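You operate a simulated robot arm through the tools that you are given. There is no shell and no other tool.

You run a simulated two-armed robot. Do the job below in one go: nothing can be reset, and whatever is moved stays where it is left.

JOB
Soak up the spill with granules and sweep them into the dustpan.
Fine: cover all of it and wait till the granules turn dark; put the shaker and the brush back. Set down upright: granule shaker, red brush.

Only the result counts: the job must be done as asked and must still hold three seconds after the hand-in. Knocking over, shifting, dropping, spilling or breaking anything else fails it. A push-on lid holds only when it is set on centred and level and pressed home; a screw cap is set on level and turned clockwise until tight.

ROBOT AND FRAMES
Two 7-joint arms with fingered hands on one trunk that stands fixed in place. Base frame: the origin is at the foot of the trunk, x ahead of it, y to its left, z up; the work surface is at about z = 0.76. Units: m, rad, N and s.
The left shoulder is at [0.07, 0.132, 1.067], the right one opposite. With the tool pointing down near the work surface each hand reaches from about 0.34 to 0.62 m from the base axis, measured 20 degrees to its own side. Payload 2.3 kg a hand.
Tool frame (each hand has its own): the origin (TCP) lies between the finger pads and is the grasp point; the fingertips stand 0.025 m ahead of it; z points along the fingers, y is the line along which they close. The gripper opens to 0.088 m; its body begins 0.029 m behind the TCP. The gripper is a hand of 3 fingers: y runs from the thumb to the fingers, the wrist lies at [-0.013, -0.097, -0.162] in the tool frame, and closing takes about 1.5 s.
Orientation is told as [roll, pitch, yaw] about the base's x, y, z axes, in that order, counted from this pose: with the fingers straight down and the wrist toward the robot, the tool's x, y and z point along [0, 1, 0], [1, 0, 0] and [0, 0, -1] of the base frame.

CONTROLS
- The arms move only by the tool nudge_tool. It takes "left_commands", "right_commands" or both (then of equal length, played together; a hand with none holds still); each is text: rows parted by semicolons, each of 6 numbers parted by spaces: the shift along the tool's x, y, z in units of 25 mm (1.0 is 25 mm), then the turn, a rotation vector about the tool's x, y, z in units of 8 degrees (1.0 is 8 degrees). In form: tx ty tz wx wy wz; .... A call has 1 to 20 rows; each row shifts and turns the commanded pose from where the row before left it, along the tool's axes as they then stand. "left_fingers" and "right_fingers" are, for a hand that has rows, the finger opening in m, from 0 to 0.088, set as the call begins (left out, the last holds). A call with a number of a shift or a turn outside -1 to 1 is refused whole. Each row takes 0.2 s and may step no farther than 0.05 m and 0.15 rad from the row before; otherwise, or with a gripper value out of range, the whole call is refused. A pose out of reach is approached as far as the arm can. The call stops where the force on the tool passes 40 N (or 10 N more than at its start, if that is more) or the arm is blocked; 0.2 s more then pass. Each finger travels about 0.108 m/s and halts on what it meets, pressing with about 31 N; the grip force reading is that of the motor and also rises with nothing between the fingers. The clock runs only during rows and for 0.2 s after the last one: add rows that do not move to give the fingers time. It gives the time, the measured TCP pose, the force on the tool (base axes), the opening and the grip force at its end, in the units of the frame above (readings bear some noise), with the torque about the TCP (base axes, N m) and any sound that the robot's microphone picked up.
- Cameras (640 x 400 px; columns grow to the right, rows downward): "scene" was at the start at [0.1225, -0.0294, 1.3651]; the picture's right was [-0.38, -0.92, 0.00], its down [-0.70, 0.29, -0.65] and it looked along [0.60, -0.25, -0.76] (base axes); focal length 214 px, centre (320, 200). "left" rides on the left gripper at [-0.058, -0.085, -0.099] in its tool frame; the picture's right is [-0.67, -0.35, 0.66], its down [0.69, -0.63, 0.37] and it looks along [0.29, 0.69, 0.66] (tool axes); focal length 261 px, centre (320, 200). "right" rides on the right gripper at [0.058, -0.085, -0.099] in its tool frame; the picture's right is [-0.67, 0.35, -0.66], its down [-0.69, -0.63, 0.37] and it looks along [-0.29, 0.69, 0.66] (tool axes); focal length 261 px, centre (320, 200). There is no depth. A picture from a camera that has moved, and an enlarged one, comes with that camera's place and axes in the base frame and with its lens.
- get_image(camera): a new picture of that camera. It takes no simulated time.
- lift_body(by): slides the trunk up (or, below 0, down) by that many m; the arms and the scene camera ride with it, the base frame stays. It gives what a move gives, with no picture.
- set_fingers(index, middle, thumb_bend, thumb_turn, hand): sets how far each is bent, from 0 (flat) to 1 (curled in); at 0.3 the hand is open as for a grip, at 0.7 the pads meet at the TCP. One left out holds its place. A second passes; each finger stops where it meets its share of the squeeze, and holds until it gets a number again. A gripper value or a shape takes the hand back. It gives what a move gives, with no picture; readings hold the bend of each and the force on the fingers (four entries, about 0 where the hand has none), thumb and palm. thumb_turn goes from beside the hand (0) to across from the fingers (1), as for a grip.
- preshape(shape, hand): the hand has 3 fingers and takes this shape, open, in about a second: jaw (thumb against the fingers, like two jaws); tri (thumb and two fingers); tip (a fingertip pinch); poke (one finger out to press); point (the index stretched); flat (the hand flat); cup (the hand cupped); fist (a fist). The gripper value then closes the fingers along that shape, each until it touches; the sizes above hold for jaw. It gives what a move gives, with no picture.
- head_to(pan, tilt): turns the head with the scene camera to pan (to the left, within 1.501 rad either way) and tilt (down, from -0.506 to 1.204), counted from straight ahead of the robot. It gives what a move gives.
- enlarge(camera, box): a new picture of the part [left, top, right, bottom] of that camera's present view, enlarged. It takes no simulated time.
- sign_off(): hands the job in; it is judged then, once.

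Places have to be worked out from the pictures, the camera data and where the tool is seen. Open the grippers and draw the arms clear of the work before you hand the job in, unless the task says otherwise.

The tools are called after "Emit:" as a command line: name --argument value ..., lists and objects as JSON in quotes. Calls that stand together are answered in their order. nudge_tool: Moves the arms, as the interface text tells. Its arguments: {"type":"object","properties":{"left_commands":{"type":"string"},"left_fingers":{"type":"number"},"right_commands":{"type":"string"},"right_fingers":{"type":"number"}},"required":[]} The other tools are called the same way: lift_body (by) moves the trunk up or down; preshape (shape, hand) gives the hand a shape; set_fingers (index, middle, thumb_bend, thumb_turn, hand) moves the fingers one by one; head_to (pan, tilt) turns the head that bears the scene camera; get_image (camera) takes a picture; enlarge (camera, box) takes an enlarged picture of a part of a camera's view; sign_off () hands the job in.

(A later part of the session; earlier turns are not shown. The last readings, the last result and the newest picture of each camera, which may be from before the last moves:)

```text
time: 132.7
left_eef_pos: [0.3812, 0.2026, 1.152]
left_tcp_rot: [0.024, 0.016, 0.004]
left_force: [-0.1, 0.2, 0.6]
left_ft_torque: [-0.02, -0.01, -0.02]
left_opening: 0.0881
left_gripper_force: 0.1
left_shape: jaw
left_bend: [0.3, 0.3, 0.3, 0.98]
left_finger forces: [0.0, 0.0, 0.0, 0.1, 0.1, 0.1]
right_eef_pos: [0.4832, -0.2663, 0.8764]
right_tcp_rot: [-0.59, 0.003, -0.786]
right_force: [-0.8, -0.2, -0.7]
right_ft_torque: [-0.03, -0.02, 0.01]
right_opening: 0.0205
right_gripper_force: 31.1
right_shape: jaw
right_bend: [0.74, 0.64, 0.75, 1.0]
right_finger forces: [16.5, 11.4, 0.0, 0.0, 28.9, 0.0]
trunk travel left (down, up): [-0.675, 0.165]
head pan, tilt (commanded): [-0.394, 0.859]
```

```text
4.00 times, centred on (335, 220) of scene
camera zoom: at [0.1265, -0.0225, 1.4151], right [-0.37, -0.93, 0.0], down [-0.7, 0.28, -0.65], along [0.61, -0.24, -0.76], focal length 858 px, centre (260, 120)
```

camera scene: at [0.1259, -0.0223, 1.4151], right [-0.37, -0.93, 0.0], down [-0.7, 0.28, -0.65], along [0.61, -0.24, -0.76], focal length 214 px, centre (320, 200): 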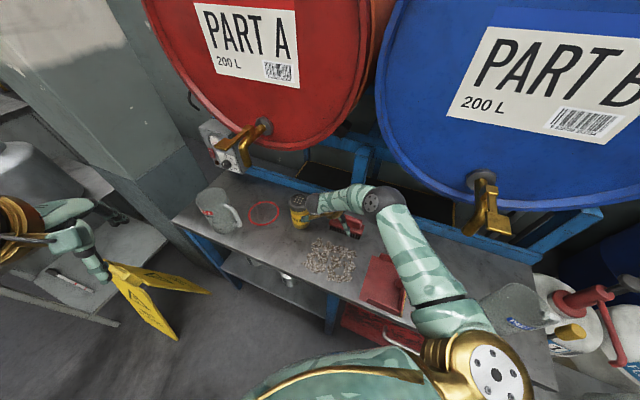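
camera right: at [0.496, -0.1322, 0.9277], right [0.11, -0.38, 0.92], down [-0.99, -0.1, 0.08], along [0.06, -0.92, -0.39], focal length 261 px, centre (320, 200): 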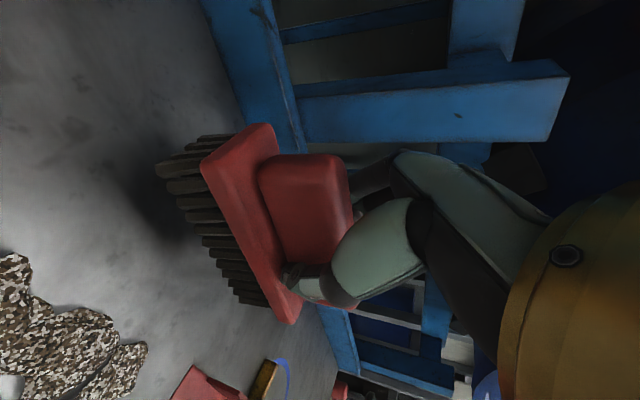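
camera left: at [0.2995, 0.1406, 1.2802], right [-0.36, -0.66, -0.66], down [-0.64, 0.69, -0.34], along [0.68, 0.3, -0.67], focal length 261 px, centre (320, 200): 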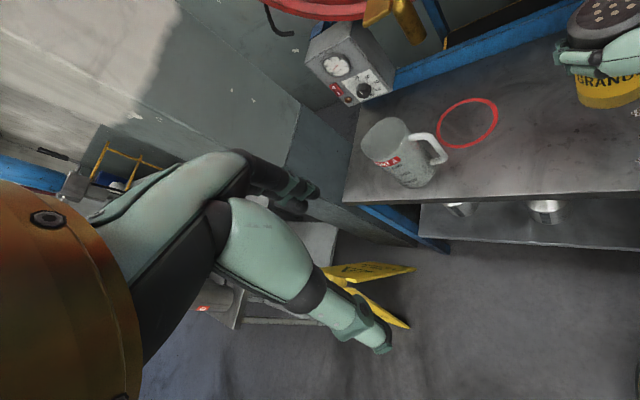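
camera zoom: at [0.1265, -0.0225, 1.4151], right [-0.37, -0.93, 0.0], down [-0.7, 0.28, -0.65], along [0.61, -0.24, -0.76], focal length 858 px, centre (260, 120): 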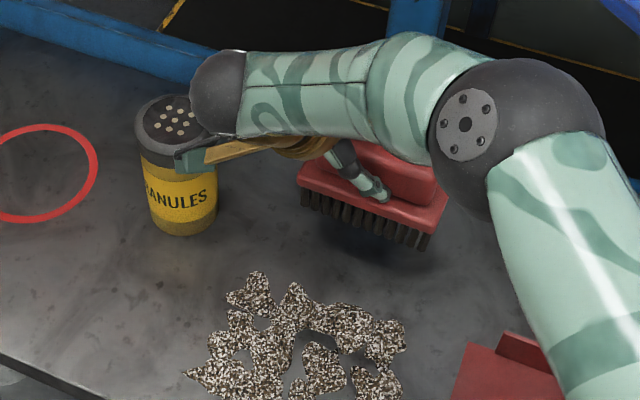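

The brush comes up level and firmly held. I move it over the left part of the spill area (well above it) and turn the hand +90° into the sweeping pose.

Emit:
nudge_tool --right_commands "0.166 -0.868 -0.3115 0 0 0; 0.166 -0.868 -0.3115 0 0 0; 0.166 -0.868 -0.3115 0 0 0; 0.166 -0.868 -0.3115 0 0 0; 0.166 -0.868 -0.3115 0 0 0; 0.166 -0.868 -0.3115 0 0 0; 0 0 0 -0.5564 0 -0.831; 0 0 0 -0.5564 0 -0.831; 0 0 0 -0.5564 0 -0.831; 0 0 0 -0.5564 0 -0.831; 0 0 0 -0.5564 0 -0.831; 0 0 0 -0.5564 0 -0.831; 0 0 0 -0.5564 0 -0.831; 0 0 0 -0.5564 0 -0.831; 0 0 0 -0.5564 0 -0.831; 0 0 0 -0.5564 0 -0.831; 0 0 0 -0.5564 0 -0.831; 0 0 0 -0.139 0 -0.208; 0 0 0 0 0 0"

Emit:
get_image --camera "scene"

Emit:
get_image --camera "right"

Emit:
enlarge --camera "scene" --box '[280, 210, 420, 320]'

```text
time: 136.7
left_eef_pos: [0.3806, 0.2016, 1.15]
left_tcp_rot: [0.022, 0.017, 0.004]
left_force: [0.2, 0.1, -0.1]
left_ft_torque: [0.0, -0.01, 0.03]
left_opening: 0.0877
left_gripper_force: 0.1
left_shape: jaw
left_bend: [0.3, 0.3, 0.3, 0.98]
left_finger forces: [0.0, 0.0, 0.0, 0.1, 0.0, 0.0]
right_eef_pos: [0.425, -0.1409, 0.9019]
right_tcp_rot: [-0.586, 0.001, 0.784]
right_force: [0.2, 0.1, -1.8]
right_ft_torque: [-0.03, -0.02, 0.03]
right_opening: 0.0207
right_gripper_force: 31.1
right_shape: jaw
right_bend: [0.74, 0.64, 0.75, 1.0]
right_finger forces: [15.8, 11.5, 0.0, 0.1, 28.9, 0.1]
trunk travel left (down, up): [-0.675, 0.165]
head pan, tilt (commanded): [-0.394, 0.859]
```

```text
taken
camera scene: at [0.1262, -0.0222, 1.4151], right [-0.37, -0.93, 0.0], down [-0.7, 0.28, -0.65], along [0.61, -0.24, -0.76], focal length 214 px, centre (320, 200)
```

scene: 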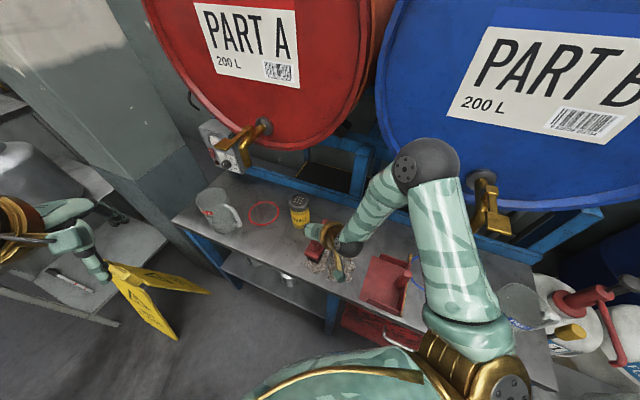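

```text
taken
camera right: at [0.2913, -0.1262, 0.9533], right [0.39, 0.11, 0.92], down [0.1, -0.99, 0.08], along [0.92, 0.06, -0.39], focal length 261 px, centre (320, 200)
```

right: 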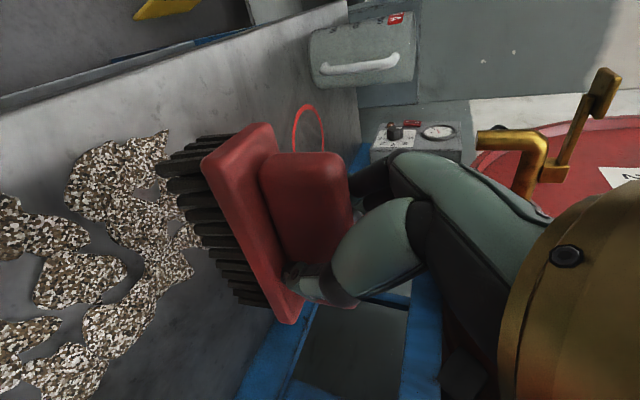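

```text
3.64 times, centred on (350, 265) of scene
camera zoom: at [0.1262, -0.0222, 1.4151], right [-0.37, -0.93, 0.0], down [-0.7, 0.28, -0.65], along [0.61, -0.24, -0.76], focal length 780 px, centre (211, -36)
```

zoom: 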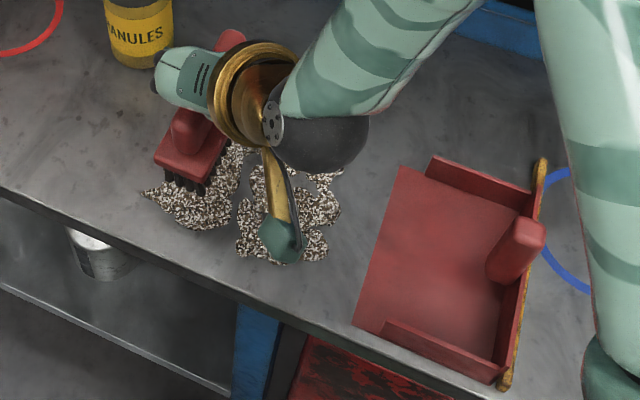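

The brush is in sweeping attitude, long side across the sweep. I raise the trunk to the height used in the clear dry run before going down.

Emit:
lift_body --by 0.15

Emit:
nudge_tool --right_commands "0.5564 0.6 0.831 0 0 0; 0.5564 0.6 0.831 0 0 0; 0.5564 0.6 0.831 0 0 0; 0.5564 0.6 0.831 0 0 0; 0.5564 0.48 0.831 0 0 0; 0 0 0 0 0 0"

Emit:
get_image --camera "scene"

Emit:
enlarge --camera "scene" --box '[280, 220, 420, 330]'

```text
time: 138.4
left_eef_pos: [0.3811, 0.2016, 1.2997]
left_tcp_rot: [0.023, 0.017, 0.004]
left_force: [-0.7, 0.2, -0.1]
left_ft_torque: [0.01, 0.01, 0.01]
left_opening: 0.088
left_gripper_force: 0.1
left_shape: jaw
left_bend: [0.3, 0.3, 0.3, 0.98]
left_finger forces: [0.0, 0.1, 0.0, 0.1, 0.0, 0.0]
right_eef_pos: [0.4241, -0.1403, 1.0524]
right_tcp_rot: [-0.588, 0.001, 0.785]
right_force: [-0.5, 0.1, -1.3]
right_ft_torque: [-0.01, 0.01, -0.01]
right_opening: 0.021
right_gripper_force: 30.4
right_shape: jaw
right_bend: [0.74, 0.64, 0.75, 1.0]
right_finger forces: [15.9, 11.5, 0.1, 0.1, 29.1, 0.1]
trunk travel left (down, up): [-0.825, 0.015]
head pan, tilt (commanded): [-0.394, 0.859]
```

```text
time: 139.8
left_eef_pos: [0.3823, 0.2026, 1.3002]
left_tcp_rot: [0.023, 0.017, 0.003]
left_force: [-0.6, -0.2, 0.3]
left_ft_torque: [0.0, 0.01, -0.02]
left_opening: 0.088
left_gripper_force: 0.1
left_shape: jaw
left_bend: [0.3, 0.3, 0.3, 0.98]
left_finger forces: [0.0, 0.1, 0.1, 0.0, 0.1, 0.0]
right_eef_pos: [0.4772, -0.0901, 0.925]
right_tcp_rot: [-0.586, 0.0, 0.785]
right_force: [-0.4, -0.4, -0.4]
right_ft_torque: [0.01, 0.0, -0.04]
right_opening: 0.0208
right_gripper_force: 30.6
right_shape: jaw
right_bend: [0.74, 0.64, 0.75, 1.0]
right_finger forces: [15.6, 11.7, 0.0, 0.1, 28.8, 0.0]
trunk travel left (down, up): [-0.825, 0.015]
head pan, tilt (commanded): [-0.394, 0.859]
```

```text
taken
camera scene: at [0.1261, -0.0225, 1.5651], right [-0.37, -0.93, 0.0], down [-0.7, 0.28, -0.65], along [0.61, -0.24, -0.76], focal length 214 px, centre (320, 200)
```

scene: 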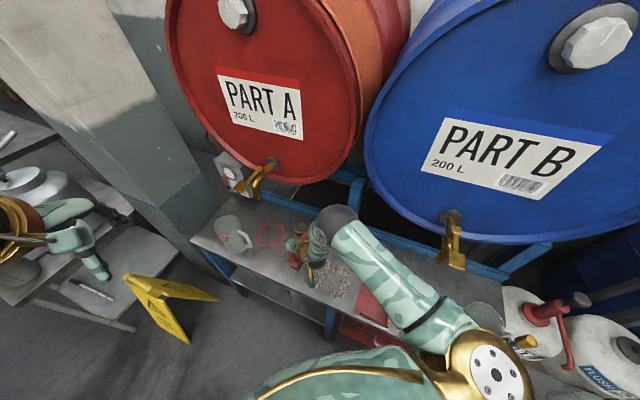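

```text
3.64 times, centred on (350, 275) of scene
camera zoom: at [0.1261, -0.0225, 1.5651], right [-0.37, -0.93, 0.0], down [-0.7, 0.28, -0.65], along [0.61, -0.24, -0.76], focal length 780 px, centre (211, -73)
```

zoom: 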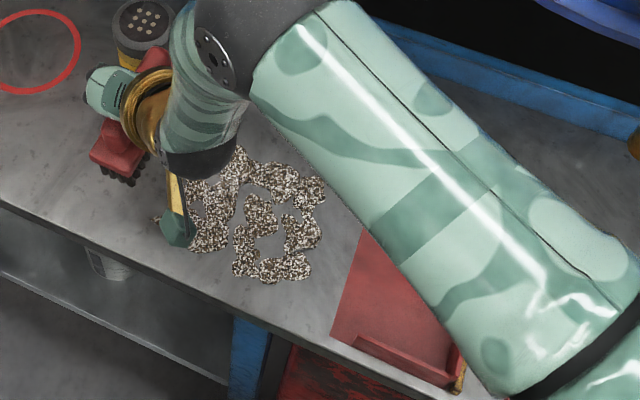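

The brush is behind the granules' left end. I shift 9 mm forward (away from the shaker) and lower to just above the table.

Emit:
nudge_tool --right_commands "0.5925 0 0.723 0 0 0; 0.5925 0 0.723 0 0 0; 0.5925 0 0.723 0 0 0; 0.5 0 0.6 0 0 0; 0 0 0 0 0 0"

Emit:
get_image --camera "right"

Emit:
enlarge --camera "scene" --box '[270, 210, 390, 310]'

```text
time: 141.0
left_eef_pos: [0.3825, 0.2014, 1.3002]
left_tcp_rot: [0.023, 0.017, 0.004]
left_force: [0.8, 0.8, 0.4]
left_ft_torque: [0.0, -0.03, 0.0]
left_opening: 0.0879
left_gripper_force: 0.1
left_shape: jaw
left_bend: [0.3, 0.3, 0.3, 0.98]
left_finger forces: [0.1, 0.0, 0.0, 0.0, 0.1, 0.0]
right_eef_pos: [0.468, -0.0843, 0.8374]
right_tcp_rot: [-0.587, 0.002, 0.785]
right_force: [0.8, -0.4, -1.5]
right_ft_torque: [-0.02, 0.0, -0.02]
right_opening: 0.0206
right_gripper_force: 30.8
right_shape: jaw
right_bend: [0.74, 0.64, 0.75, 1.0]
right_finger forces: [15.7, 11.7, 0.0, 0.1, 28.4, 0.1]
trunk travel left (down, up): [-0.825, 0.015]
head pan, tilt (commanded): [-0.394, 0.859]
```

```text
taken
camera right: at [0.3351, -0.0691, 0.8882], right [0.39, 0.11, 0.92], down [0.1, -0.99, 0.08], along [0.92, 0.06, -0.39], focal length 261 px, centre (320, 200)
```

right: 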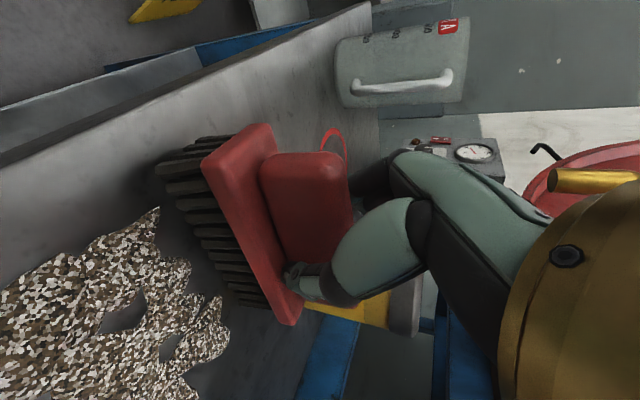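

```text
4.00 times, centred on (330, 260) of scene
camera zoom: at [0.1263, -0.0222, 1.5651], right [-0.37, -0.93, 0.0], down [-0.7, 0.28, -0.65], along [0.61, -0.24, -0.76], focal length 858 px, centre (280, -40)
```

zoom: 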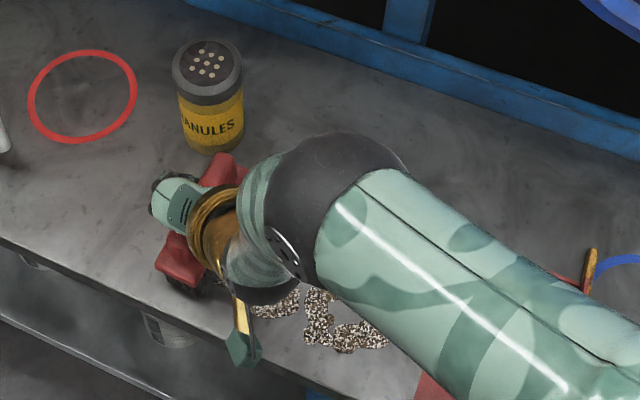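

Brush is 1 cm above the bench behind the granules and clear of the shaker. I lower until the bristles touch.

Emit:
nudge_tool --right_commands "0.117 0 0.175 0 0 0; 0.117 0 0.175 0 0 0; 0 0 0 0 0 0"

Emit:
nudge_tool --right_commands "0.05 0 0.07 0 0 0; 0 0 0 0 0 0"

Emit:
get_image --camera "right"

```text
time: 141.8
left_eef_pos: [0.3793, 0.2021, 1.3007]
left_tcp_rot: [0.023, 0.016, 0.004]
left_force: [0.5, 0.5, 0.0]
left_ft_torque: [0.0, 0.0, -0.03]
left_opening: 0.088
left_gripper_force: 0.0
left_shape: jaw
left_bend: [0.3, 0.3, 0.3, 0.98]
left_finger forces: [0.1, 0.0, 0.0, 0.0, 0.0, 0.0]
right_eef_pos: [0.4689, -0.083, 0.8283]
right_tcp_rot: [-0.589, -0.001, 0.784]
right_force: [0.3, -0.4, 6.9]
right_ft_torque: [0.04, -0.17, -0.02]
right_opening: 0.0204
right_gripper_force: 31.2
right_shape: jaw
right_bend: [0.74, 0.64, 0.75, 1.0]
right_finger forces: [16.4, 11.4, 0.0, 0.1, 30.4, 0.1]
trunk travel left (down, up): [-0.825, 0.015]
head pan, tilt (commanded): [-0.394, 0.859]
```

```text
time: 142.4
left_eef_pos: [0.3788, 0.2027, 1.3016]
left_tcp_rot: [0.022, 0.013, 0.004]
left_force: [0.1, -0.7, -0.9]
left_ft_torque: [0.03, 0.01, 0.02]
left_opening: 0.0877
left_gripper_force: 0.1
left_shape: jaw
left_bend: [0.3, 0.3, 0.3, 0.98]
left_finger forces: [0.0, 0.0, 0.1, 0.0, 0.0, 0.0]
right_eef_pos: [0.468, -0.0843, 0.8274]
right_tcp_rot: [-0.591, -0.003, 0.785]
right_force: [0.8, -1.9, 16.0]
right_ft_torque: [-0.01, -0.31, -0.05]
right_opening: 0.0205
right_gripper_force: 30.6
right_shape: jaw
right_bend: [0.74, 0.64, 0.75, 1.0]
right_finger forces: [20.6, 11.1, 0.0, 0.0, 33.1, 0.0]
trunk travel left (down, up): [-0.825, 0.015]
head pan, tilt (commanded): [-0.394, 0.859]
```

```text
taken
camera right: at [0.3342, -0.0692, 0.8771], right [0.38, 0.11, 0.92], down [0.1, -0.99, 0.08], along [0.92, 0.06, -0.39], focal length 261 px, centre (320, 200)
```

right: 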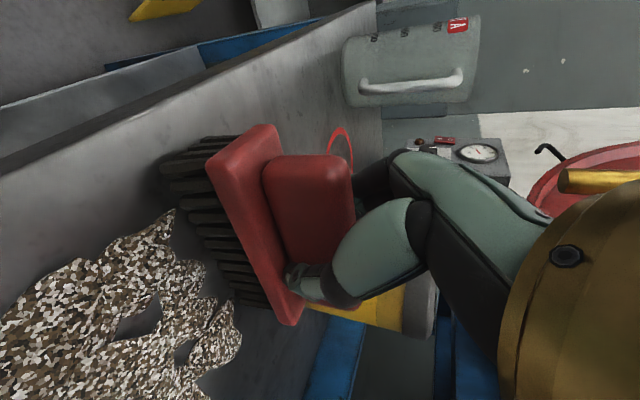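

Touching (17 N). I ease to a light pressure and start the sweep to the right, 1.25 cm per step, first 10 cm.

Emit:
nudge_tool --right_commands "-0.0445 -0.3 -0.0665 0 0 0; 0 -0.5 0 0 0 0; 0 -0.5 0 0 0 0; 0 -0.5 0 0 0 0; 0 -0.5 0 0 0 0; 0 -0.5 0 0 0 0; 0 -0.5 0 0 0 0; 0 -0.5 0 0 0 0"

Emit:
get_image --camera "right"

Emit:
enlarge --camera "scene" --box '[270, 220, 420, 330]'

```text
time: 144.2
left_eef_pos: [0.3809, 0.2014, 1.3012]
left_tcp_rot: [0.024, 0.018, 0.003]
left_force: [0.6, -0.4, 0.0]
left_ft_torque: [-0.02, -0.01, 0.01]
left_opening: 0.088
left_gripper_force: 0.0
left_shape: jaw
left_bend: [0.3, 0.3, 0.3, 0.98]
left_finger forces: [0.0, 0.0, 0.0, 0.1, 0.1, 0.0]
right_eef_pos: [0.4013, -0.1504, 0.8282]
right_tcp_rot: [-0.585, 0.003, 0.784]
right_force: [-0.6, 0.5, -0.8]
right_ft_torque: [0.0, -0.03, -0.05]
right_opening: 0.0206
right_gripper_force: 30.8
right_shape: jaw
right_bend: [0.74, 0.64, 0.76, 1.0]
right_finger forces: [18.9, 11.6, 0.1, 0.0, 29.9, 0.0]
trunk travel left (down, up): [-0.825, 0.015]
head pan, tilt (commanded): [-0.394, 0.859]
```

```text
taken
camera right: at [0.2685, -0.1358, 0.879], right [0.39, 0.11, 0.92], down [0.1, -0.99, 0.08], along [0.92, 0.06, -0.39], focal length 261 px, centre (320, 200)
```

right: 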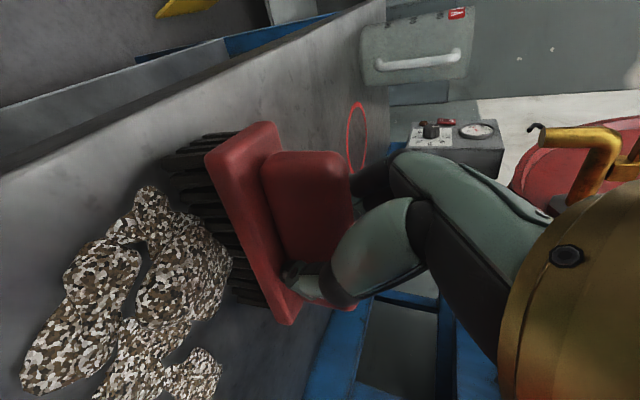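

```text
3.64 times, centred on (345, 275) of scene
camera zoom: at [0.1259, -0.0224, 1.5651], right [-0.37, -0.93, 0.0], down [-0.7, 0.28, -0.65], along [0.61, -0.24, -0.76], focal length 780 px, centre (229, -73)
```

zoom: 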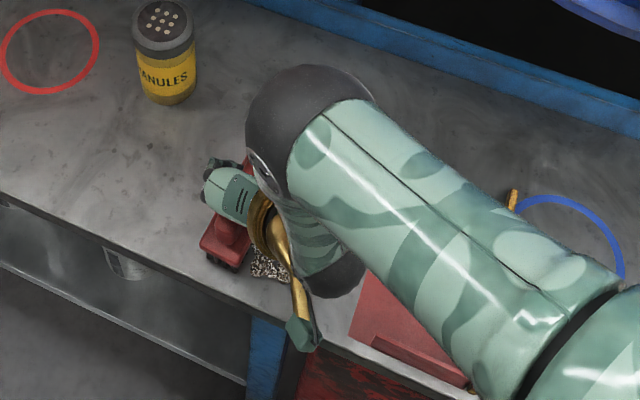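

The granules gather ahead of the bristles and the bench behind is clean. I continue another 9 cm, up to just before the pan's lip.

Emit:
nudge_tool --right_commands "0.022 -0.5 0.033 0 0 0; 0 -0.5 0 0 0 0; 0 -0.5 0 0 0 0; 0 -0.5 0 0 0 0; 0 -0.5 0 0 0 0; 0 -0.5 0 0 0 0; 0 -0.5 0 0 0 0; 0 0 0 0 0 0"

Emit:
get_image --camera "right"

Emit:
enlarge --camera "scene" --box '[270, 220, 420, 330]'

```text
time: 146.0
left_eef_pos: [0.3802, 0.2056, 1.3005]
left_tcp_rot: [0.021, 0.017, 0.004]
left_force: [0.7, 0.4, -0.2]
left_ft_torque: [0.01, 0.01, 0.0]
left_opening: 0.088
left_gripper_force: 0.0
left_shape: jaw
left_bend: [0.3, 0.3, 0.3, 0.98]
left_finger forces: [0.0, 0.0, 0.0, 0.0, 0.0, 0.1]
right_eef_pos: [0.339, -0.2108, 0.8279]
right_tcp_rot: [-0.59, 0.004, 0.785]
right_force: [2.9, 2.7, 11.4]
right_ft_torque: [0.09, -0.31, 0.08]
right_opening: 0.0207
right_gripper_force: 30.7
right_shape: jaw
right_bend: [0.74, 0.64, 0.76, 1.0]
right_finger forces: [24.0, 12.6, 0.0, 0.1, 30.5, 0.0]
trunk travel left (down, up): [-0.825, 0.015]
head pan, tilt (commanded): [-0.394, 0.859]
```

```text
taken
camera right: at [0.206, -0.1955, 0.8779], right [0.38, 0.11, 0.92], down [0.1, -0.99, 0.08], along [0.92, 0.06, -0.39], focal length 261 px, centre (320, 200)
```

right: 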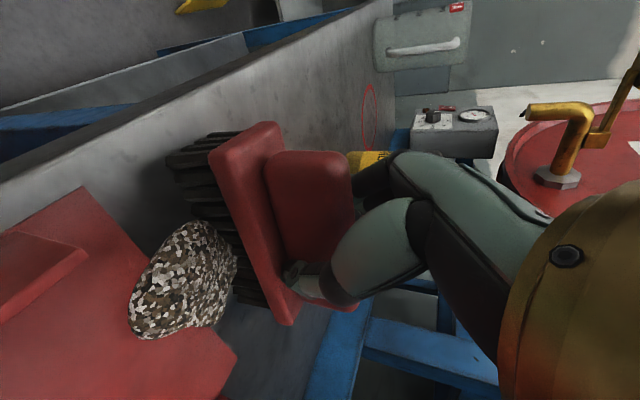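

```text
3.64 times, centred on (345, 275) of scene
camera zoom: at [0.1249, -0.0195, 1.5653], right [-0.37, -0.93, 0.0], down [-0.7, 0.28, -0.65], along [0.61, -0.24, -0.76], focal length 780 px, centre (229, -73)
```

zoom: 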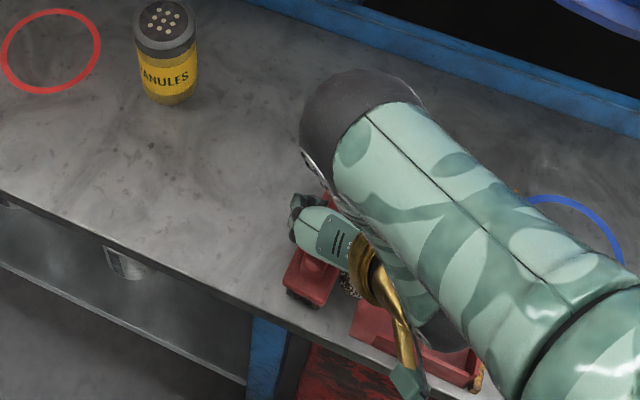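

The granules have been gathered into one pile, now on the pan's lip. I raise the bristles ~6 mm to clear the lip and keep pushing the pile in.

Emit:
nudge_tool --right_commands "-0.0668 -0.4 -0.0997 0 0 0; -0.0668 -0.5 -0.0997 0 0 0; -0.03 -0.5 -0.045 0 0 0; 0 0 0 0 0 0"

Emit:
get_image --camera "right"

Emit:
enlarge --camera "scene" --box '[300, 230, 440, 340]'

```text
time: 147.0
left_eef_pos: [0.381, 0.1996, 1.301]
left_tcp_rot: [0.023, 0.017, 0.002]
left_force: [0.5, 0.6, -0.5]
left_ft_torque: [0.0, 0.0, 0.01]
left_opening: 0.088
left_gripper_force: 0.1
left_shape: jaw
left_bend: [0.3, 0.3, 0.3, 0.98]
left_finger forces: [0.0, 0.0, 0.0, 0.1, 0.1, 0.1]
right_eef_pos: [0.315, -0.2386, 0.8341]
right_tcp_rot: [-0.587, 0.002, 0.787]
right_force: [-0.8, 0.0, -0.5]
right_ft_torque: [0.02, 0.0, -0.01]
right_opening: 0.0204
right_gripper_force: 31.0
right_shape: jaw
right_bend: [0.74, 0.64, 0.76, 1.0]
right_finger forces: [17.6, 12.1, 0.1, 0.0, 30.4, 0.0]
trunk travel left (down, up): [-0.825, 0.015]
head pan, tilt (commanded): [-0.394, 0.859]
```

```text
taken
camera right: at [0.1815, -0.2229, 0.8851], right [0.39, 0.11, 0.92], down [0.1, -0.99, 0.08], along [0.92, 0.06, -0.39], focal length 261 px, centre (320, 200)
```

right: 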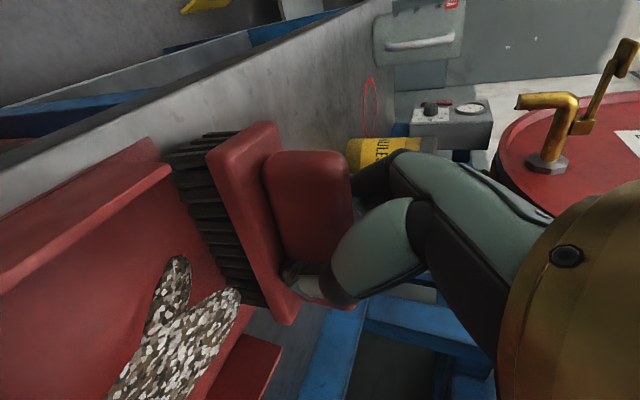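

```text
3.64 times, centred on (370, 285) of scene
camera zoom: at [0.1263, -0.0228, 1.5651], right [-0.37, -0.93, 0.0], down [-0.7, 0.28, -0.65], along [0.61, -0.24, -0.76], focal length 780 px, centre (138, -109)
```

zoom: 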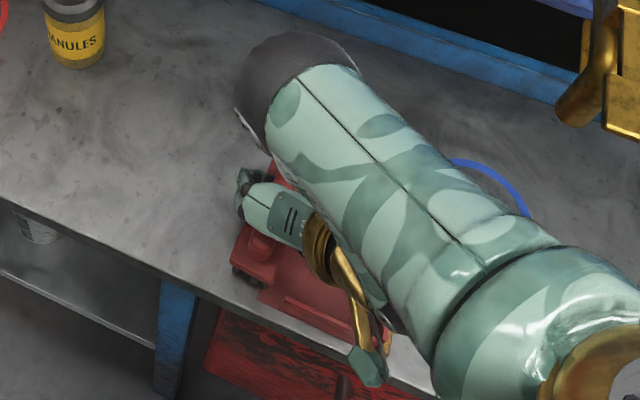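

The granules have gone over the lip into the pan. I push 2 cm further to be sure, then look.

Emit:
nudge_tool --right_commands "0 -0.4 0 0 0 0; 0 -0.4 0 0 0 0; 0 0 0 0 0 0"

Emit:
get_image --camera "right"

Emit:
get_image --camera "scene"

```text
time: 147.8
left_eef_pos: [0.3813, 0.2019, 1.3007]
left_tcp_rot: [0.021, 0.017, 0.003]
left_force: [-0.4, -0.3, 0.4]
left_ft_torque: [0.01, 0.01, -0.03]
left_opening: 0.0878
left_gripper_force: 0.1
left_shape: jaw
left_bend: [0.3, 0.3, 0.3, 0.98]
left_finger forces: [0.0, 0.0, 0.1, 0.1, 0.0, 0.1]
right_eef_pos: [0.2999, -0.2507, 0.8341]
right_tcp_rot: [-0.587, 0.001, 0.786]
right_force: [0.2, -1.0, -1.0]
right_ft_torque: [-0.02, 0.01, 0.03]
right_opening: 0.0206
right_gripper_force: 31.2
right_shape: jaw
right_bend: [0.74, 0.64, 0.76, 1.0]
right_finger forces: [17.3, 12.1, 0.1, 0.0, 30.4, 0.0]
trunk travel left (down, up): [-0.825, 0.015]
head pan, tilt (commanded): [-0.394, 0.859]
```

```text
taken
camera right: at [0.1672, -0.2364, 0.8852], right [0.39, 0.11, 0.92], down [0.1, -0.99, 0.08], along [0.92, 0.06, -0.39], focal length 261 px, centre (320, 200)
```

right: 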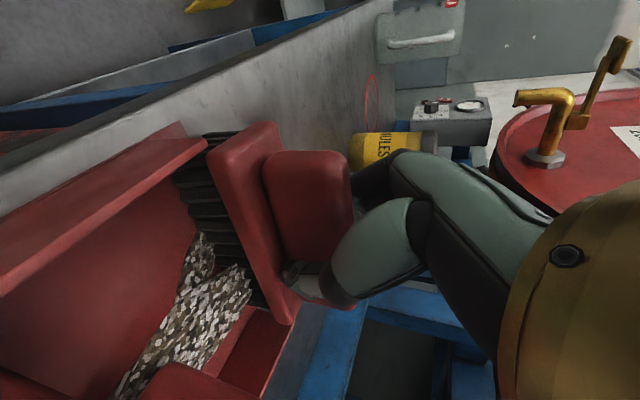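

```text
taken
camera scene: at [0.1263, -0.0223, 1.5651], right [-0.37, -0.93, 0.0], down [-0.7, 0.28, -0.65], along [0.61, -0.24, -0.76], focal length 214 px, centre (320, 200)
```

scene: 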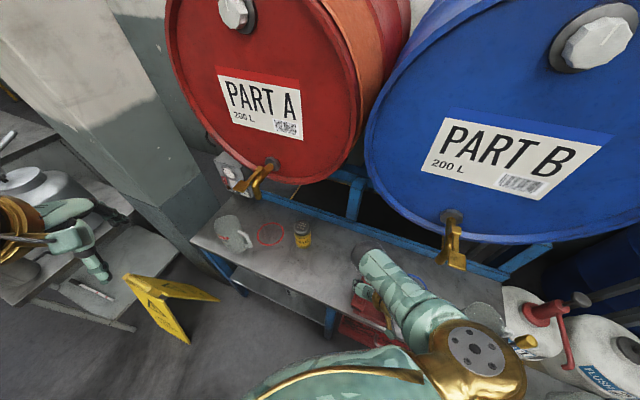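

Granules lie in the pan. I lift the brush straight up and back it off to the left to check the bench and pan.

Emit:
nudge_tool --right_commands "-0.5564 0 -0.831 0 0 0; -0.5564 0 -0.831 0 0 0; -0.5564 0 -0.831 0 0 0; -0.5564 0.5 -0.831 0 0 0; 0 1 0 0 0 0; 0 1 0 0 0 0; 0 1 0 0 0 0; 0 1 0 0 0 0; 0 1 0 0 0 0; 0 1 0 0 0 0; 0 0 0 0 0 0"

Emit:
get_image --camera "scene"

Emit:
get_image --camera "right"

Emit:
enlarge --camera "scene" --box '[280, 220, 430, 340]'

```text
time: 150.2
left_eef_pos: [0.3813, 0.201, 1.3006]
left_tcp_rot: [0.022, 0.018, 0.004]
left_force: [-0.6, 0.4, 0.6]
left_ft_torque: [-0.01, 0.03, -0.03]
left_opening: 0.0879
left_gripper_force: 0.0
left_shape: jaw
left_bend: [0.3, 0.3, 0.3, 0.98]
left_finger forces: [0.1, 0.1, 0.1, 0.0, 0.0, 0.0]
right_eef_pos: [0.4163, -0.136, 0.9352]
right_tcp_rot: [-0.586, 0.002, 0.786]
right_force: [0.3, 0.0, -2.4]
right_ft_torque: [0.0, 0.01, 0.0]
right_opening: 0.02
right_gripper_force: 31.1
right_shape: jaw
right_bend: [0.74, 0.64, 0.76, 1.0]
right_finger forces: [15.6, 12.3, 0.0, 0.0, 29.0, 0.0]
trunk travel left (down, up): [-0.825, 0.015]
head pan, tilt (commanded): [-0.394, 0.859]
```

```text
taken
camera scene: at [0.1262, -0.0225, 1.5651], right [-0.37, -0.93, 0.0], down [-0.7, 0.28, -0.65], along [0.61, -0.24, -0.76], focal length 214 px, centre (320, 200)
```

scene: 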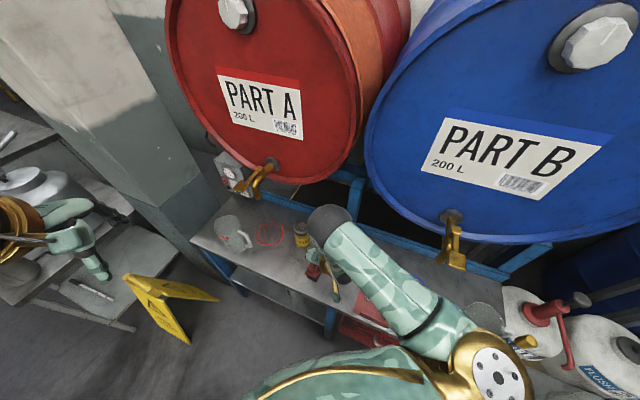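

```text
taken
camera right: at [0.283, -0.1211, 0.9857], right [0.39, 0.11, 0.92], down [0.1, -0.99, 0.08], along [0.92, 0.06, -0.39], focal length 261 px, centre (320, 200)
```

right: 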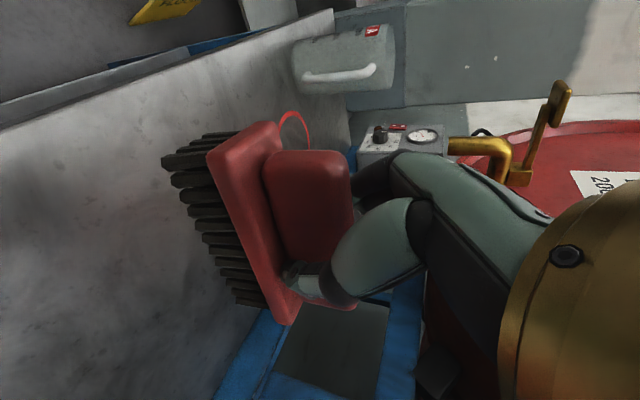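

```text
3.33 times, centred on (355, 280) of scene
camera zoom: at [0.1262, -0.0225, 1.5651], right [-0.37, -0.93, 0.0], down [-0.7, 0.28, -0.65], along [0.61, -0.24, -0.76], focal length 715 px, centre (203, -67)
```

zoom: 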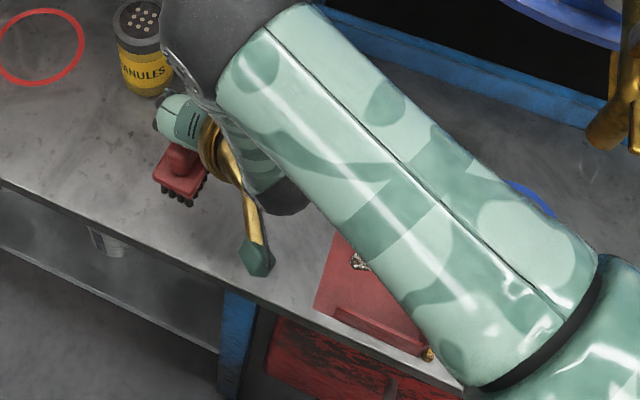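

The bench behind looks clean and granules are visible in the pan. I turn the hand back -90° to the brush's home attitude, then view everything.

Emit:
nudge_tool --right_commands "0 0 0 0.5564 0 0.831; 0 0 0 0.5564 0 0.831; 0 0 0 0.5564 0 0.831; 0 0 0 0.5564 0 0.831; 0 0 0 0.5564 0 0.831; 0 0 0 0.5564 0 0.831; 0 0 0 0.5564 0 0.831; 0 0 0 0.5564 0 0.831; 0 0 0 0.5564 0 0.831; 0 0 0 0.5564 0 0.831; 0 0 0 0.5564 0 0.831; 0 0 0 0.139 0 0.208; 0 0 0 0 0 0"

Emit:
get_image --camera "scene"

Emit:
get_image --camera "right"

Emit:
enlarge --camera "scene" --box '[280, 220, 430, 340]'

```text
time: 153.0
left_eef_pos: [0.3826, 0.202, 1.3001]
left_tcp_rot: [0.023, 0.018, 0.004]
left_force: [-0.4, -0.1, -0.3]
left_ft_torque: [0.0, -0.01, 0.0]
left_opening: 0.0878
left_gripper_force: 0.1
left_shape: jaw
left_bend: [0.3, 0.3, 0.3, 0.98]
left_finger forces: [0.0, 0.1, 0.0, 0.0, 0.1, 0.1]
right_eef_pos: [0.4154, -0.137, 0.9351]
right_tcp_rot: [-0.594, 0.002, -0.787]
right_force: [-1.2, -0.4, -1.5]
right_ft_torque: [0.01, 0.0, 0.01]
right_opening: 0.0194
right_gripper_force: 31.3
right_shape: jaw
right_bend: [0.75, 0.64, 0.76, 1.0]
right_finger forces: [15.4, 11.1, 0.1, 0.1, 26.5, 0.0]
trunk travel left (down, up): [-0.825, 0.015]
head pan, tilt (commanded): [-0.394, 0.859]
```

```text
taken
camera scene: at [0.1262, -0.0222, 1.5651], right [-0.37, -0.93, 0.0], down [-0.7, 0.28, -0.65], along [0.61, -0.24, -0.76], focal length 214 px, centre (320, 200)
```

scene: 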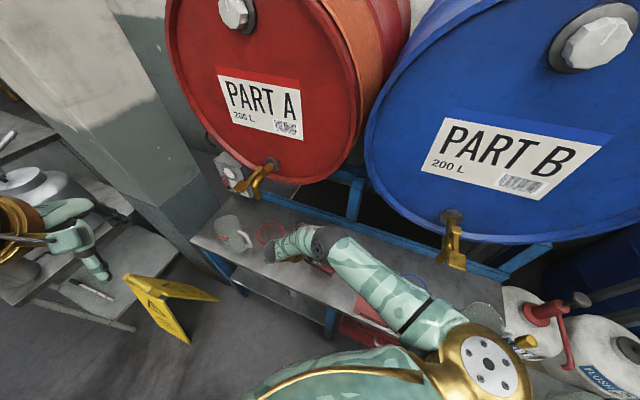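

```text
taken
camera right: at [0.429, -0.0019, 0.985], right [0.11, -0.38, 0.92], down [-0.99, -0.1, 0.08], along [0.06, -0.92, -0.39], focal length 261 px, centre (320, 200)
```

right: 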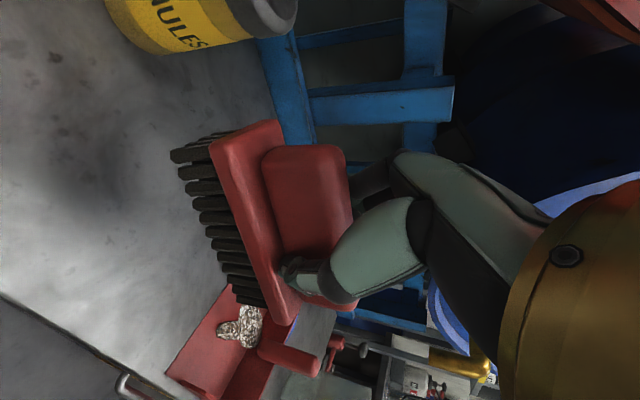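

```text
3.33 times, centred on (355, 280) of scene
camera zoom: at [0.1262, -0.0222, 1.5651], right [-0.37, -0.93, 0.0], down [-0.7, 0.28, -0.65], along [0.61, -0.24, -0.76], focal length 715 px, centre (203, -67)
```

zoom: 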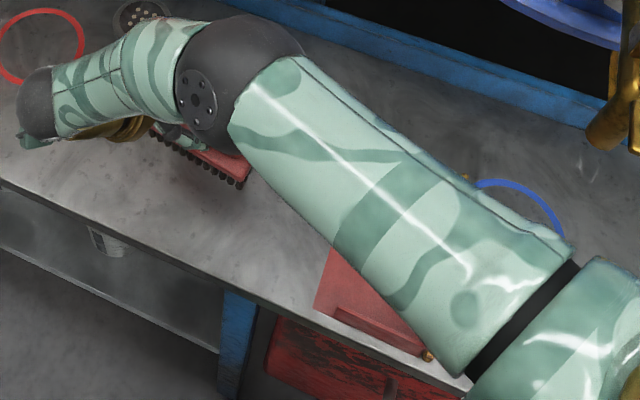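

Bench is clear and the granules sit in the pan. Now the brush goes back: rise, lower the trunk for reach, and move over its old spot.

Emit:
nudge_tool --right_commands "-0.5564 0 -0.831 0 0 0; -0.5564 0 -0.831 0 0 0; -0.5564 0 -0.831 0 0 0; -0.5564 0 -0.831 0 0 0; -0.5564 0 -0.831 0 0 0; 0 0 0 0 0 0"

Emit:
lift_body --by -0.15

Emit:
get_image --camera "scene"

```text
time: 154.4
left_eef_pos: [0.3809, 0.2016, 1.2999]
left_tcp_rot: [0.023, 0.016, 0.004]
left_force: [-0.5, -0.6, -1.2]
left_ft_torque: [0.01, 0.03, 0.0]
left_opening: 0.0879
left_gripper_force: 0.1
left_shape: jaw
left_bend: [0.3, 0.3, 0.3, 0.98]
left_finger forces: [0.0, 0.0, 0.1, 0.1, 0.0, 0.1]
right_eef_pos: [0.4153, -0.1375, 1.0575]
right_tcp_rot: [-0.592, 0.0, -0.783]
right_force: [0.0, -0.9, -0.5]
right_ft_torque: [0.02, 0.01, 0.01]
right_opening: 0.0196
right_gripper_force: 30.8
right_shape: jaw
right_bend: [0.75, 0.64, 0.76, 1.0]
right_finger forces: [15.6, 11.1, 0.1, 0.0, 26.5, 0.1]
trunk travel left (down, up): [-0.825, 0.015]
head pan, tilt (commanded): [-0.394, 0.859]
```

```text
time: 156.2
left_eef_pos: [0.381, 0.202, 1.1494]
left_tcp_rot: [0.022, 0.017, 0.003]
left_force: [1.0, -0.3, 0.2]
left_ft_torque: [0.0, -0.04, -0.02]
left_opening: 0.0879
left_gripper_force: 0.1
left_shape: jaw
left_bend: [0.3, 0.3, 0.3, 0.98]
left_finger forces: [0.1, 0.0, 0.0, 0.0, 0.1, 0.1]
right_eef_pos: [0.4165, -0.1361, 0.9086]
right_tcp_rot: [-0.591, 0.001, -0.786]
right_force: [-0.4, -0.7, -1.6]
right_ft_torque: [0.02, -0.01, -0.03]
right_opening: 0.0192
right_gripper_force: 30.7
right_shape: jaw
right_bend: [0.75, 0.64, 0.76, 1.0]
right_finger forces: [15.6, 11.1, 0.1, 0.1, 26.4, 0.1]
trunk travel left (down, up): [-0.675, 0.165]
head pan, tilt (commanded): [-0.394, 0.859]
```

```text
taken
camera scene: at [0.1262, -0.0223, 1.4151], right [-0.37, -0.93, 0.0], down [-0.7, 0.28, -0.65], along [0.61, -0.24, -0.76], focal length 214 px, centre (320, 200)
```

scene: 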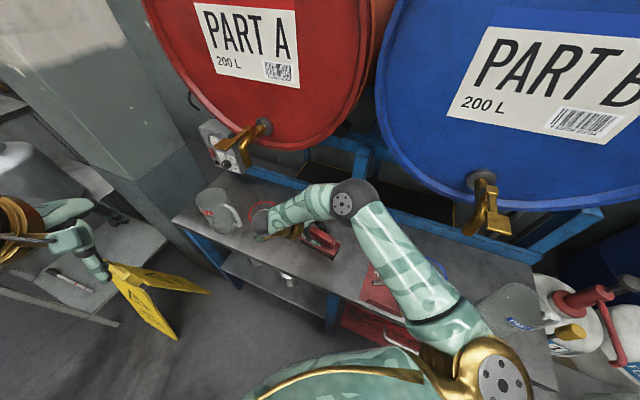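

Trunk is down. I carry the brush along the reverse path to above its old spot.

Emit:
nudge_tool --right_commands "-0.134 0.8 0.2525 0 0 0; -0.134 0.8 0.2525 0 0 0; -0.134 0.8 0.2525 0 0 0; -0.134 0.8 0.2525 0 0 0; -0.134 0.8 0.2525 0 0 0; -0.134 0.8 0.2525 0 0 0; -0.134 0.8 0.2525 0 0 0; 0 0 0 0 0 0"

Emit:
get_image --camera "right"

Emit:
enlarge --camera "scene" --box '[270, 170, 420, 300]'

```text
time: 158.0
left_eef_pos: [0.3819, 0.202, 1.1506]
left_tcp_rot: [0.022, 0.018, 0.004]
left_force: [-1.0, -0.7, -0.2]
left_ft_torque: [0.01, 0.02, -0.03]
left_opening: 0.0879
left_gripper_force: 0.0
left_shape: jaw
left_bend: [0.3, 0.3, 0.3, 0.98]
left_finger forces: [0.0, 0.1, 0.0, 0.0, 0.0, 0.1]
right_eef_pos: [0.4832, -0.2656, 0.8844]
right_tcp_rot: [-0.59, 0.002, -0.787]
right_force: [0.0, -0.1, -0.7]
right_ft_torque: [0.01, 0.02, 0.0]
right_opening: 0.0194
right_gripper_force: 30.9
right_shape: jaw
right_bend: [0.75, 0.64, 0.76, 1.0]
right_finger forces: [15.6, 11.1, 0.0, 0.1, 26.6, 0.0]
trunk travel left (down, up): [-0.675, 0.165]
head pan, tilt (commanded): [-0.394, 0.859]
```

```text
taken
camera right: at [0.4968, -0.1322, 0.9346], right [0.11, -0.38, 0.92], down [-0.99, -0.1, 0.08], along [0.06, -0.92, -0.39], focal length 261 px, centre (320, 200)
```

right: 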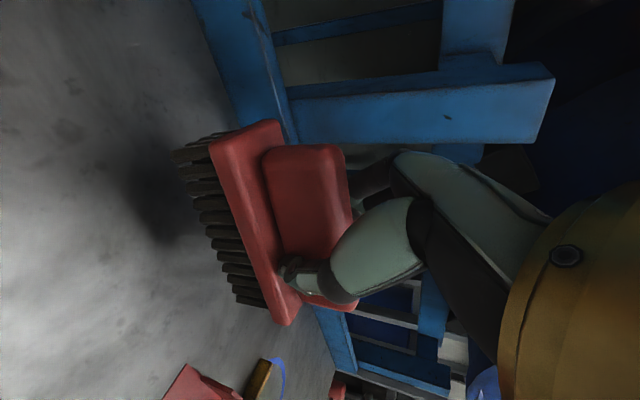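

```text
3.08 times, centred on (345, 235) of scene
camera zoom: at [0.1262, -0.0221, 1.4151], right [-0.37, -0.93, 0.0], down [-0.7, 0.28, -0.65], along [0.61, -0.24, -0.76], focal length 660 px, centre (243, 92)
```

zoom: 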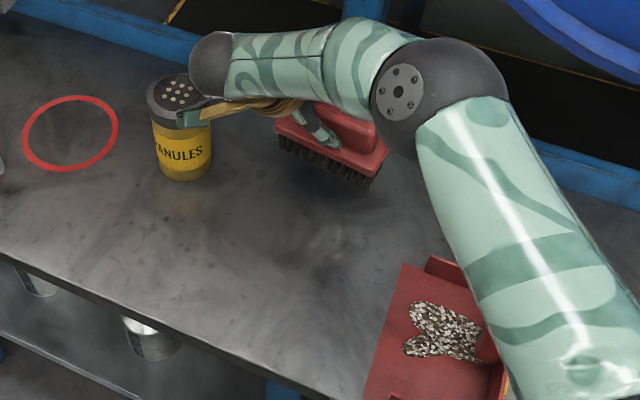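

Bench clean, pan holding the granules. The brush has turned ~5° in the grip, so I correct the yaw by that and lower it to just above the bench.

Emit:
nudge_tool --right_commands "0.5564 0 0.831 -0.39 0 -0.58; 0.5564 0 0.831 0 0 0; 0 0 0 0 0 0"

Emit:
nudge_tool --right_commands "0.067 0 0.1 0 0 0; 0 0 0 0 0 0"

Emit:
nudge_tool --right_commands "0.045 0 0.067 0 0 0; 0 0 0 0 0 0"

Emit:
get_image --camera "right"

```text
time: 158.8
left_eef_pos: [0.3811, 0.2019, 1.1499]
left_tcp_rot: [0.023, 0.016, 0.005]
left_force: [0.5, 0.2, -0.4]
left_ft_torque: [-0.01, -0.01, 0.0]
left_opening: 0.0878
left_gripper_force: 0.0
left_shape: jaw
left_bend: [0.3, 0.3, 0.3, 0.98]
left_finger forces: [0.0, 0.0, 0.0, 0.0, 0.0, 0.0]
right_eef_pos: [0.4816, -0.2668, 0.8333]
right_tcp_rot: [-0.592, 0.002, -0.687]
right_force: [0.0, -0.3, -1.9]
right_ft_torque: [0.01, 0.03, -0.04]
right_opening: 0.0194
right_gripper_force: 31.2
right_shape: jaw
right_bend: [0.75, 0.64, 0.76, 1.0]
right_finger forces: [15.6, 11.1, 0.0, 0.1, 26.6, 0.0]
trunk travel left (down, up): [-0.675, 0.165]
head pan, tilt (commanded): [-0.394, 0.859]
```

```text
time: 159.4
left_eef_pos: [0.3808, 0.2017, 1.1515]
left_tcp_rot: [0.023, 0.018, 0.005]
left_force: [0.0, 0.2, 1.3]
left_ft_torque: [-0.01, 0.01, -0.01]
left_opening: 0.088
left_gripper_force: 0.2
left_shape: jaw
left_bend: [0.3, 0.3, 0.3, 0.98]
left_finger forces: [0.0, 0.1, 0.0, 0.0, 0.1, 0.0]
right_eef_pos: [0.4824, -0.2655, 0.8303]
right_tcp_rot: [-0.593, 0.001, -0.689]
right_force: [-1.0, 0.0, -0.7]
right_ft_torque: [0.01, 0.01, -0.03]
right_opening: 0.0193
right_gripper_force: 31.2
right_shape: jaw
right_bend: [0.75, 0.64, 0.76, 1.0]
right_finger forces: [15.8, 11.0, 0.1, 0.0, 26.5, 0.1]
trunk travel left (down, up): [-0.675, 0.165]
head pan, tilt (commanded): [-0.394, 0.859]
```

```text
time: 160.0
left_eef_pos: [0.3817, 0.2017, 1.151]
left_tcp_rot: [0.023, 0.017, 0.002]
left_force: [-0.3, -0.1, 0.0]
left_ft_torque: [0.0, -0.01, 0.04]
left_opening: 0.0881
left_gripper_force: 0.1
left_shape: jaw
left_bend: [0.3, 0.3, 0.3, 0.98]
left_finger forces: [0.0, 0.1, 0.0, 0.0, 0.0, 0.0]
right_eef_pos: [0.4821, -0.2665, 0.8299]
right_tcp_rot: [-0.592, 0.001, -0.689]
right_force: [-0.3, 0.0, -0.3]
right_ft_torque: [-0.02, -0.01, 0.0]
right_opening: 0.0195
right_gripper_force: 31.3
right_shape: jaw
right_bend: [0.75, 0.64, 0.76, 1.0]
right_finger forces: [16.7, 11.0, 0.0, 0.1, 26.7, 0.0]
trunk travel left (down, up): [-0.675, 0.165]
head pan, tilt (commanded): [-0.394, 0.859]
```

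```text
taken
camera right: at [0.4827, -0.1309, 0.8803], right [0.15, -0.37, 0.92], down [-0.98, -0.2, 0.08], along [0.15, -0.91, -0.39], focal length 261 px, centre (320, 200)
```

right: 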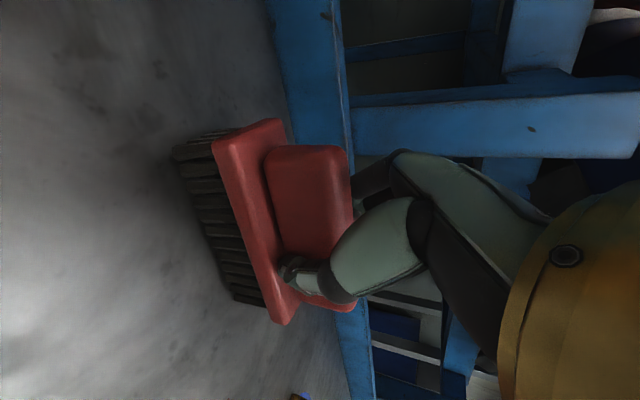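

Nearly down. Two more small steps to feel the contact.

Emit:
nudge_tool --right_commands "0.045 0 0.067 0 0 0; 0 0 0 0 0 0"

Emit:
nudge_tool --right_commands "0.03 0 0.045 0 0 0; 0 0 0 0 0 0"

Emit:
get_image --camera "right"

```text
time: 160.6
left_eef_pos: [0.3803, 0.2026, 1.1504]
left_tcp_rot: [0.023, 0.017, 0.004]
left_force: [0.2, -0.7, -0.3]
left_ft_torque: [0.01, 0.01, -0.04]
left_opening: 0.0877
left_gripper_force: 0.2
left_shape: jaw
left_bend: [0.3, 0.3, 0.3, 0.98]
left_finger forces: [0.0, 0.0, 0.1, 0.0, 0.0, 0.0]
right_eef_pos: [0.4833, -0.2676, 0.828]
right_tcp_rot: [-0.594, 0.001, -0.688]
right_force: [0.9, -1.4, 6.2]
right_ft_torque: [0.01, 0.04, -0.01]
right_opening: 0.0199
right_gripper_force: 30.7
right_shape: jaw
right_bend: [0.75, 0.64, 0.76, 1.0]
right_finger forces: [19.3, 12.4, 0.0, 0.0, 29.4, 0.0]
trunk travel left (down, up): [-0.675, 0.165]
head pan, tilt (commanded): [-0.394, 0.859]
```

```text
time: 161.2
left_eef_pos: [0.3801, 0.2023, 1.152]
left_tcp_rot: [0.022, 0.016, 0.003]
left_force: [-0.7, -0.8, -0.5]
left_ft_torque: [-0.03, -0.02, -0.01]
left_opening: 0.0879
left_gripper_force: 0.0
left_shape: jaw
left_bend: [0.3, 0.3, 0.3, 0.98]
left_finger forces: [0.1, 0.0, 0.0, 0.0, 0.0, 0.0]
right_eef_pos: [0.4821, -0.2652, 0.8277]
right_tcp_rot: [-0.592, 0.0, -0.687]
right_force: [3.8, -2.5, 13.3]
right_ft_torque: [-0.12, -0.02, 0.04]
right_opening: 0.0196
right_gripper_force: 31.0
right_shape: jaw
right_bend: [0.75, 0.64, 0.77, 1.0]
right_finger forces: [25.0, 13.7, 0.0, 0.1, 30.7, 0.0]
trunk travel left (down, up): [-0.675, 0.165]
head pan, tilt (commanded): [-0.394, 0.859]
```

```text
taken
camera right: at [0.4826, -0.1309, 0.8782], right [0.15, -0.37, 0.92], down [-0.98, -0.2, 0.08], along [0.15, -0.91, -0.39], focal length 261 px, centre (320, 200)
```

right: 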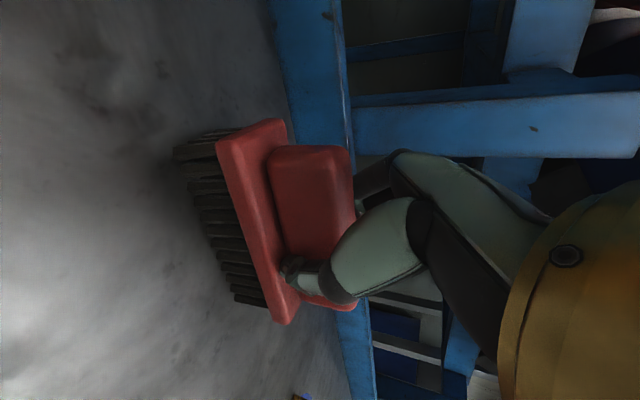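

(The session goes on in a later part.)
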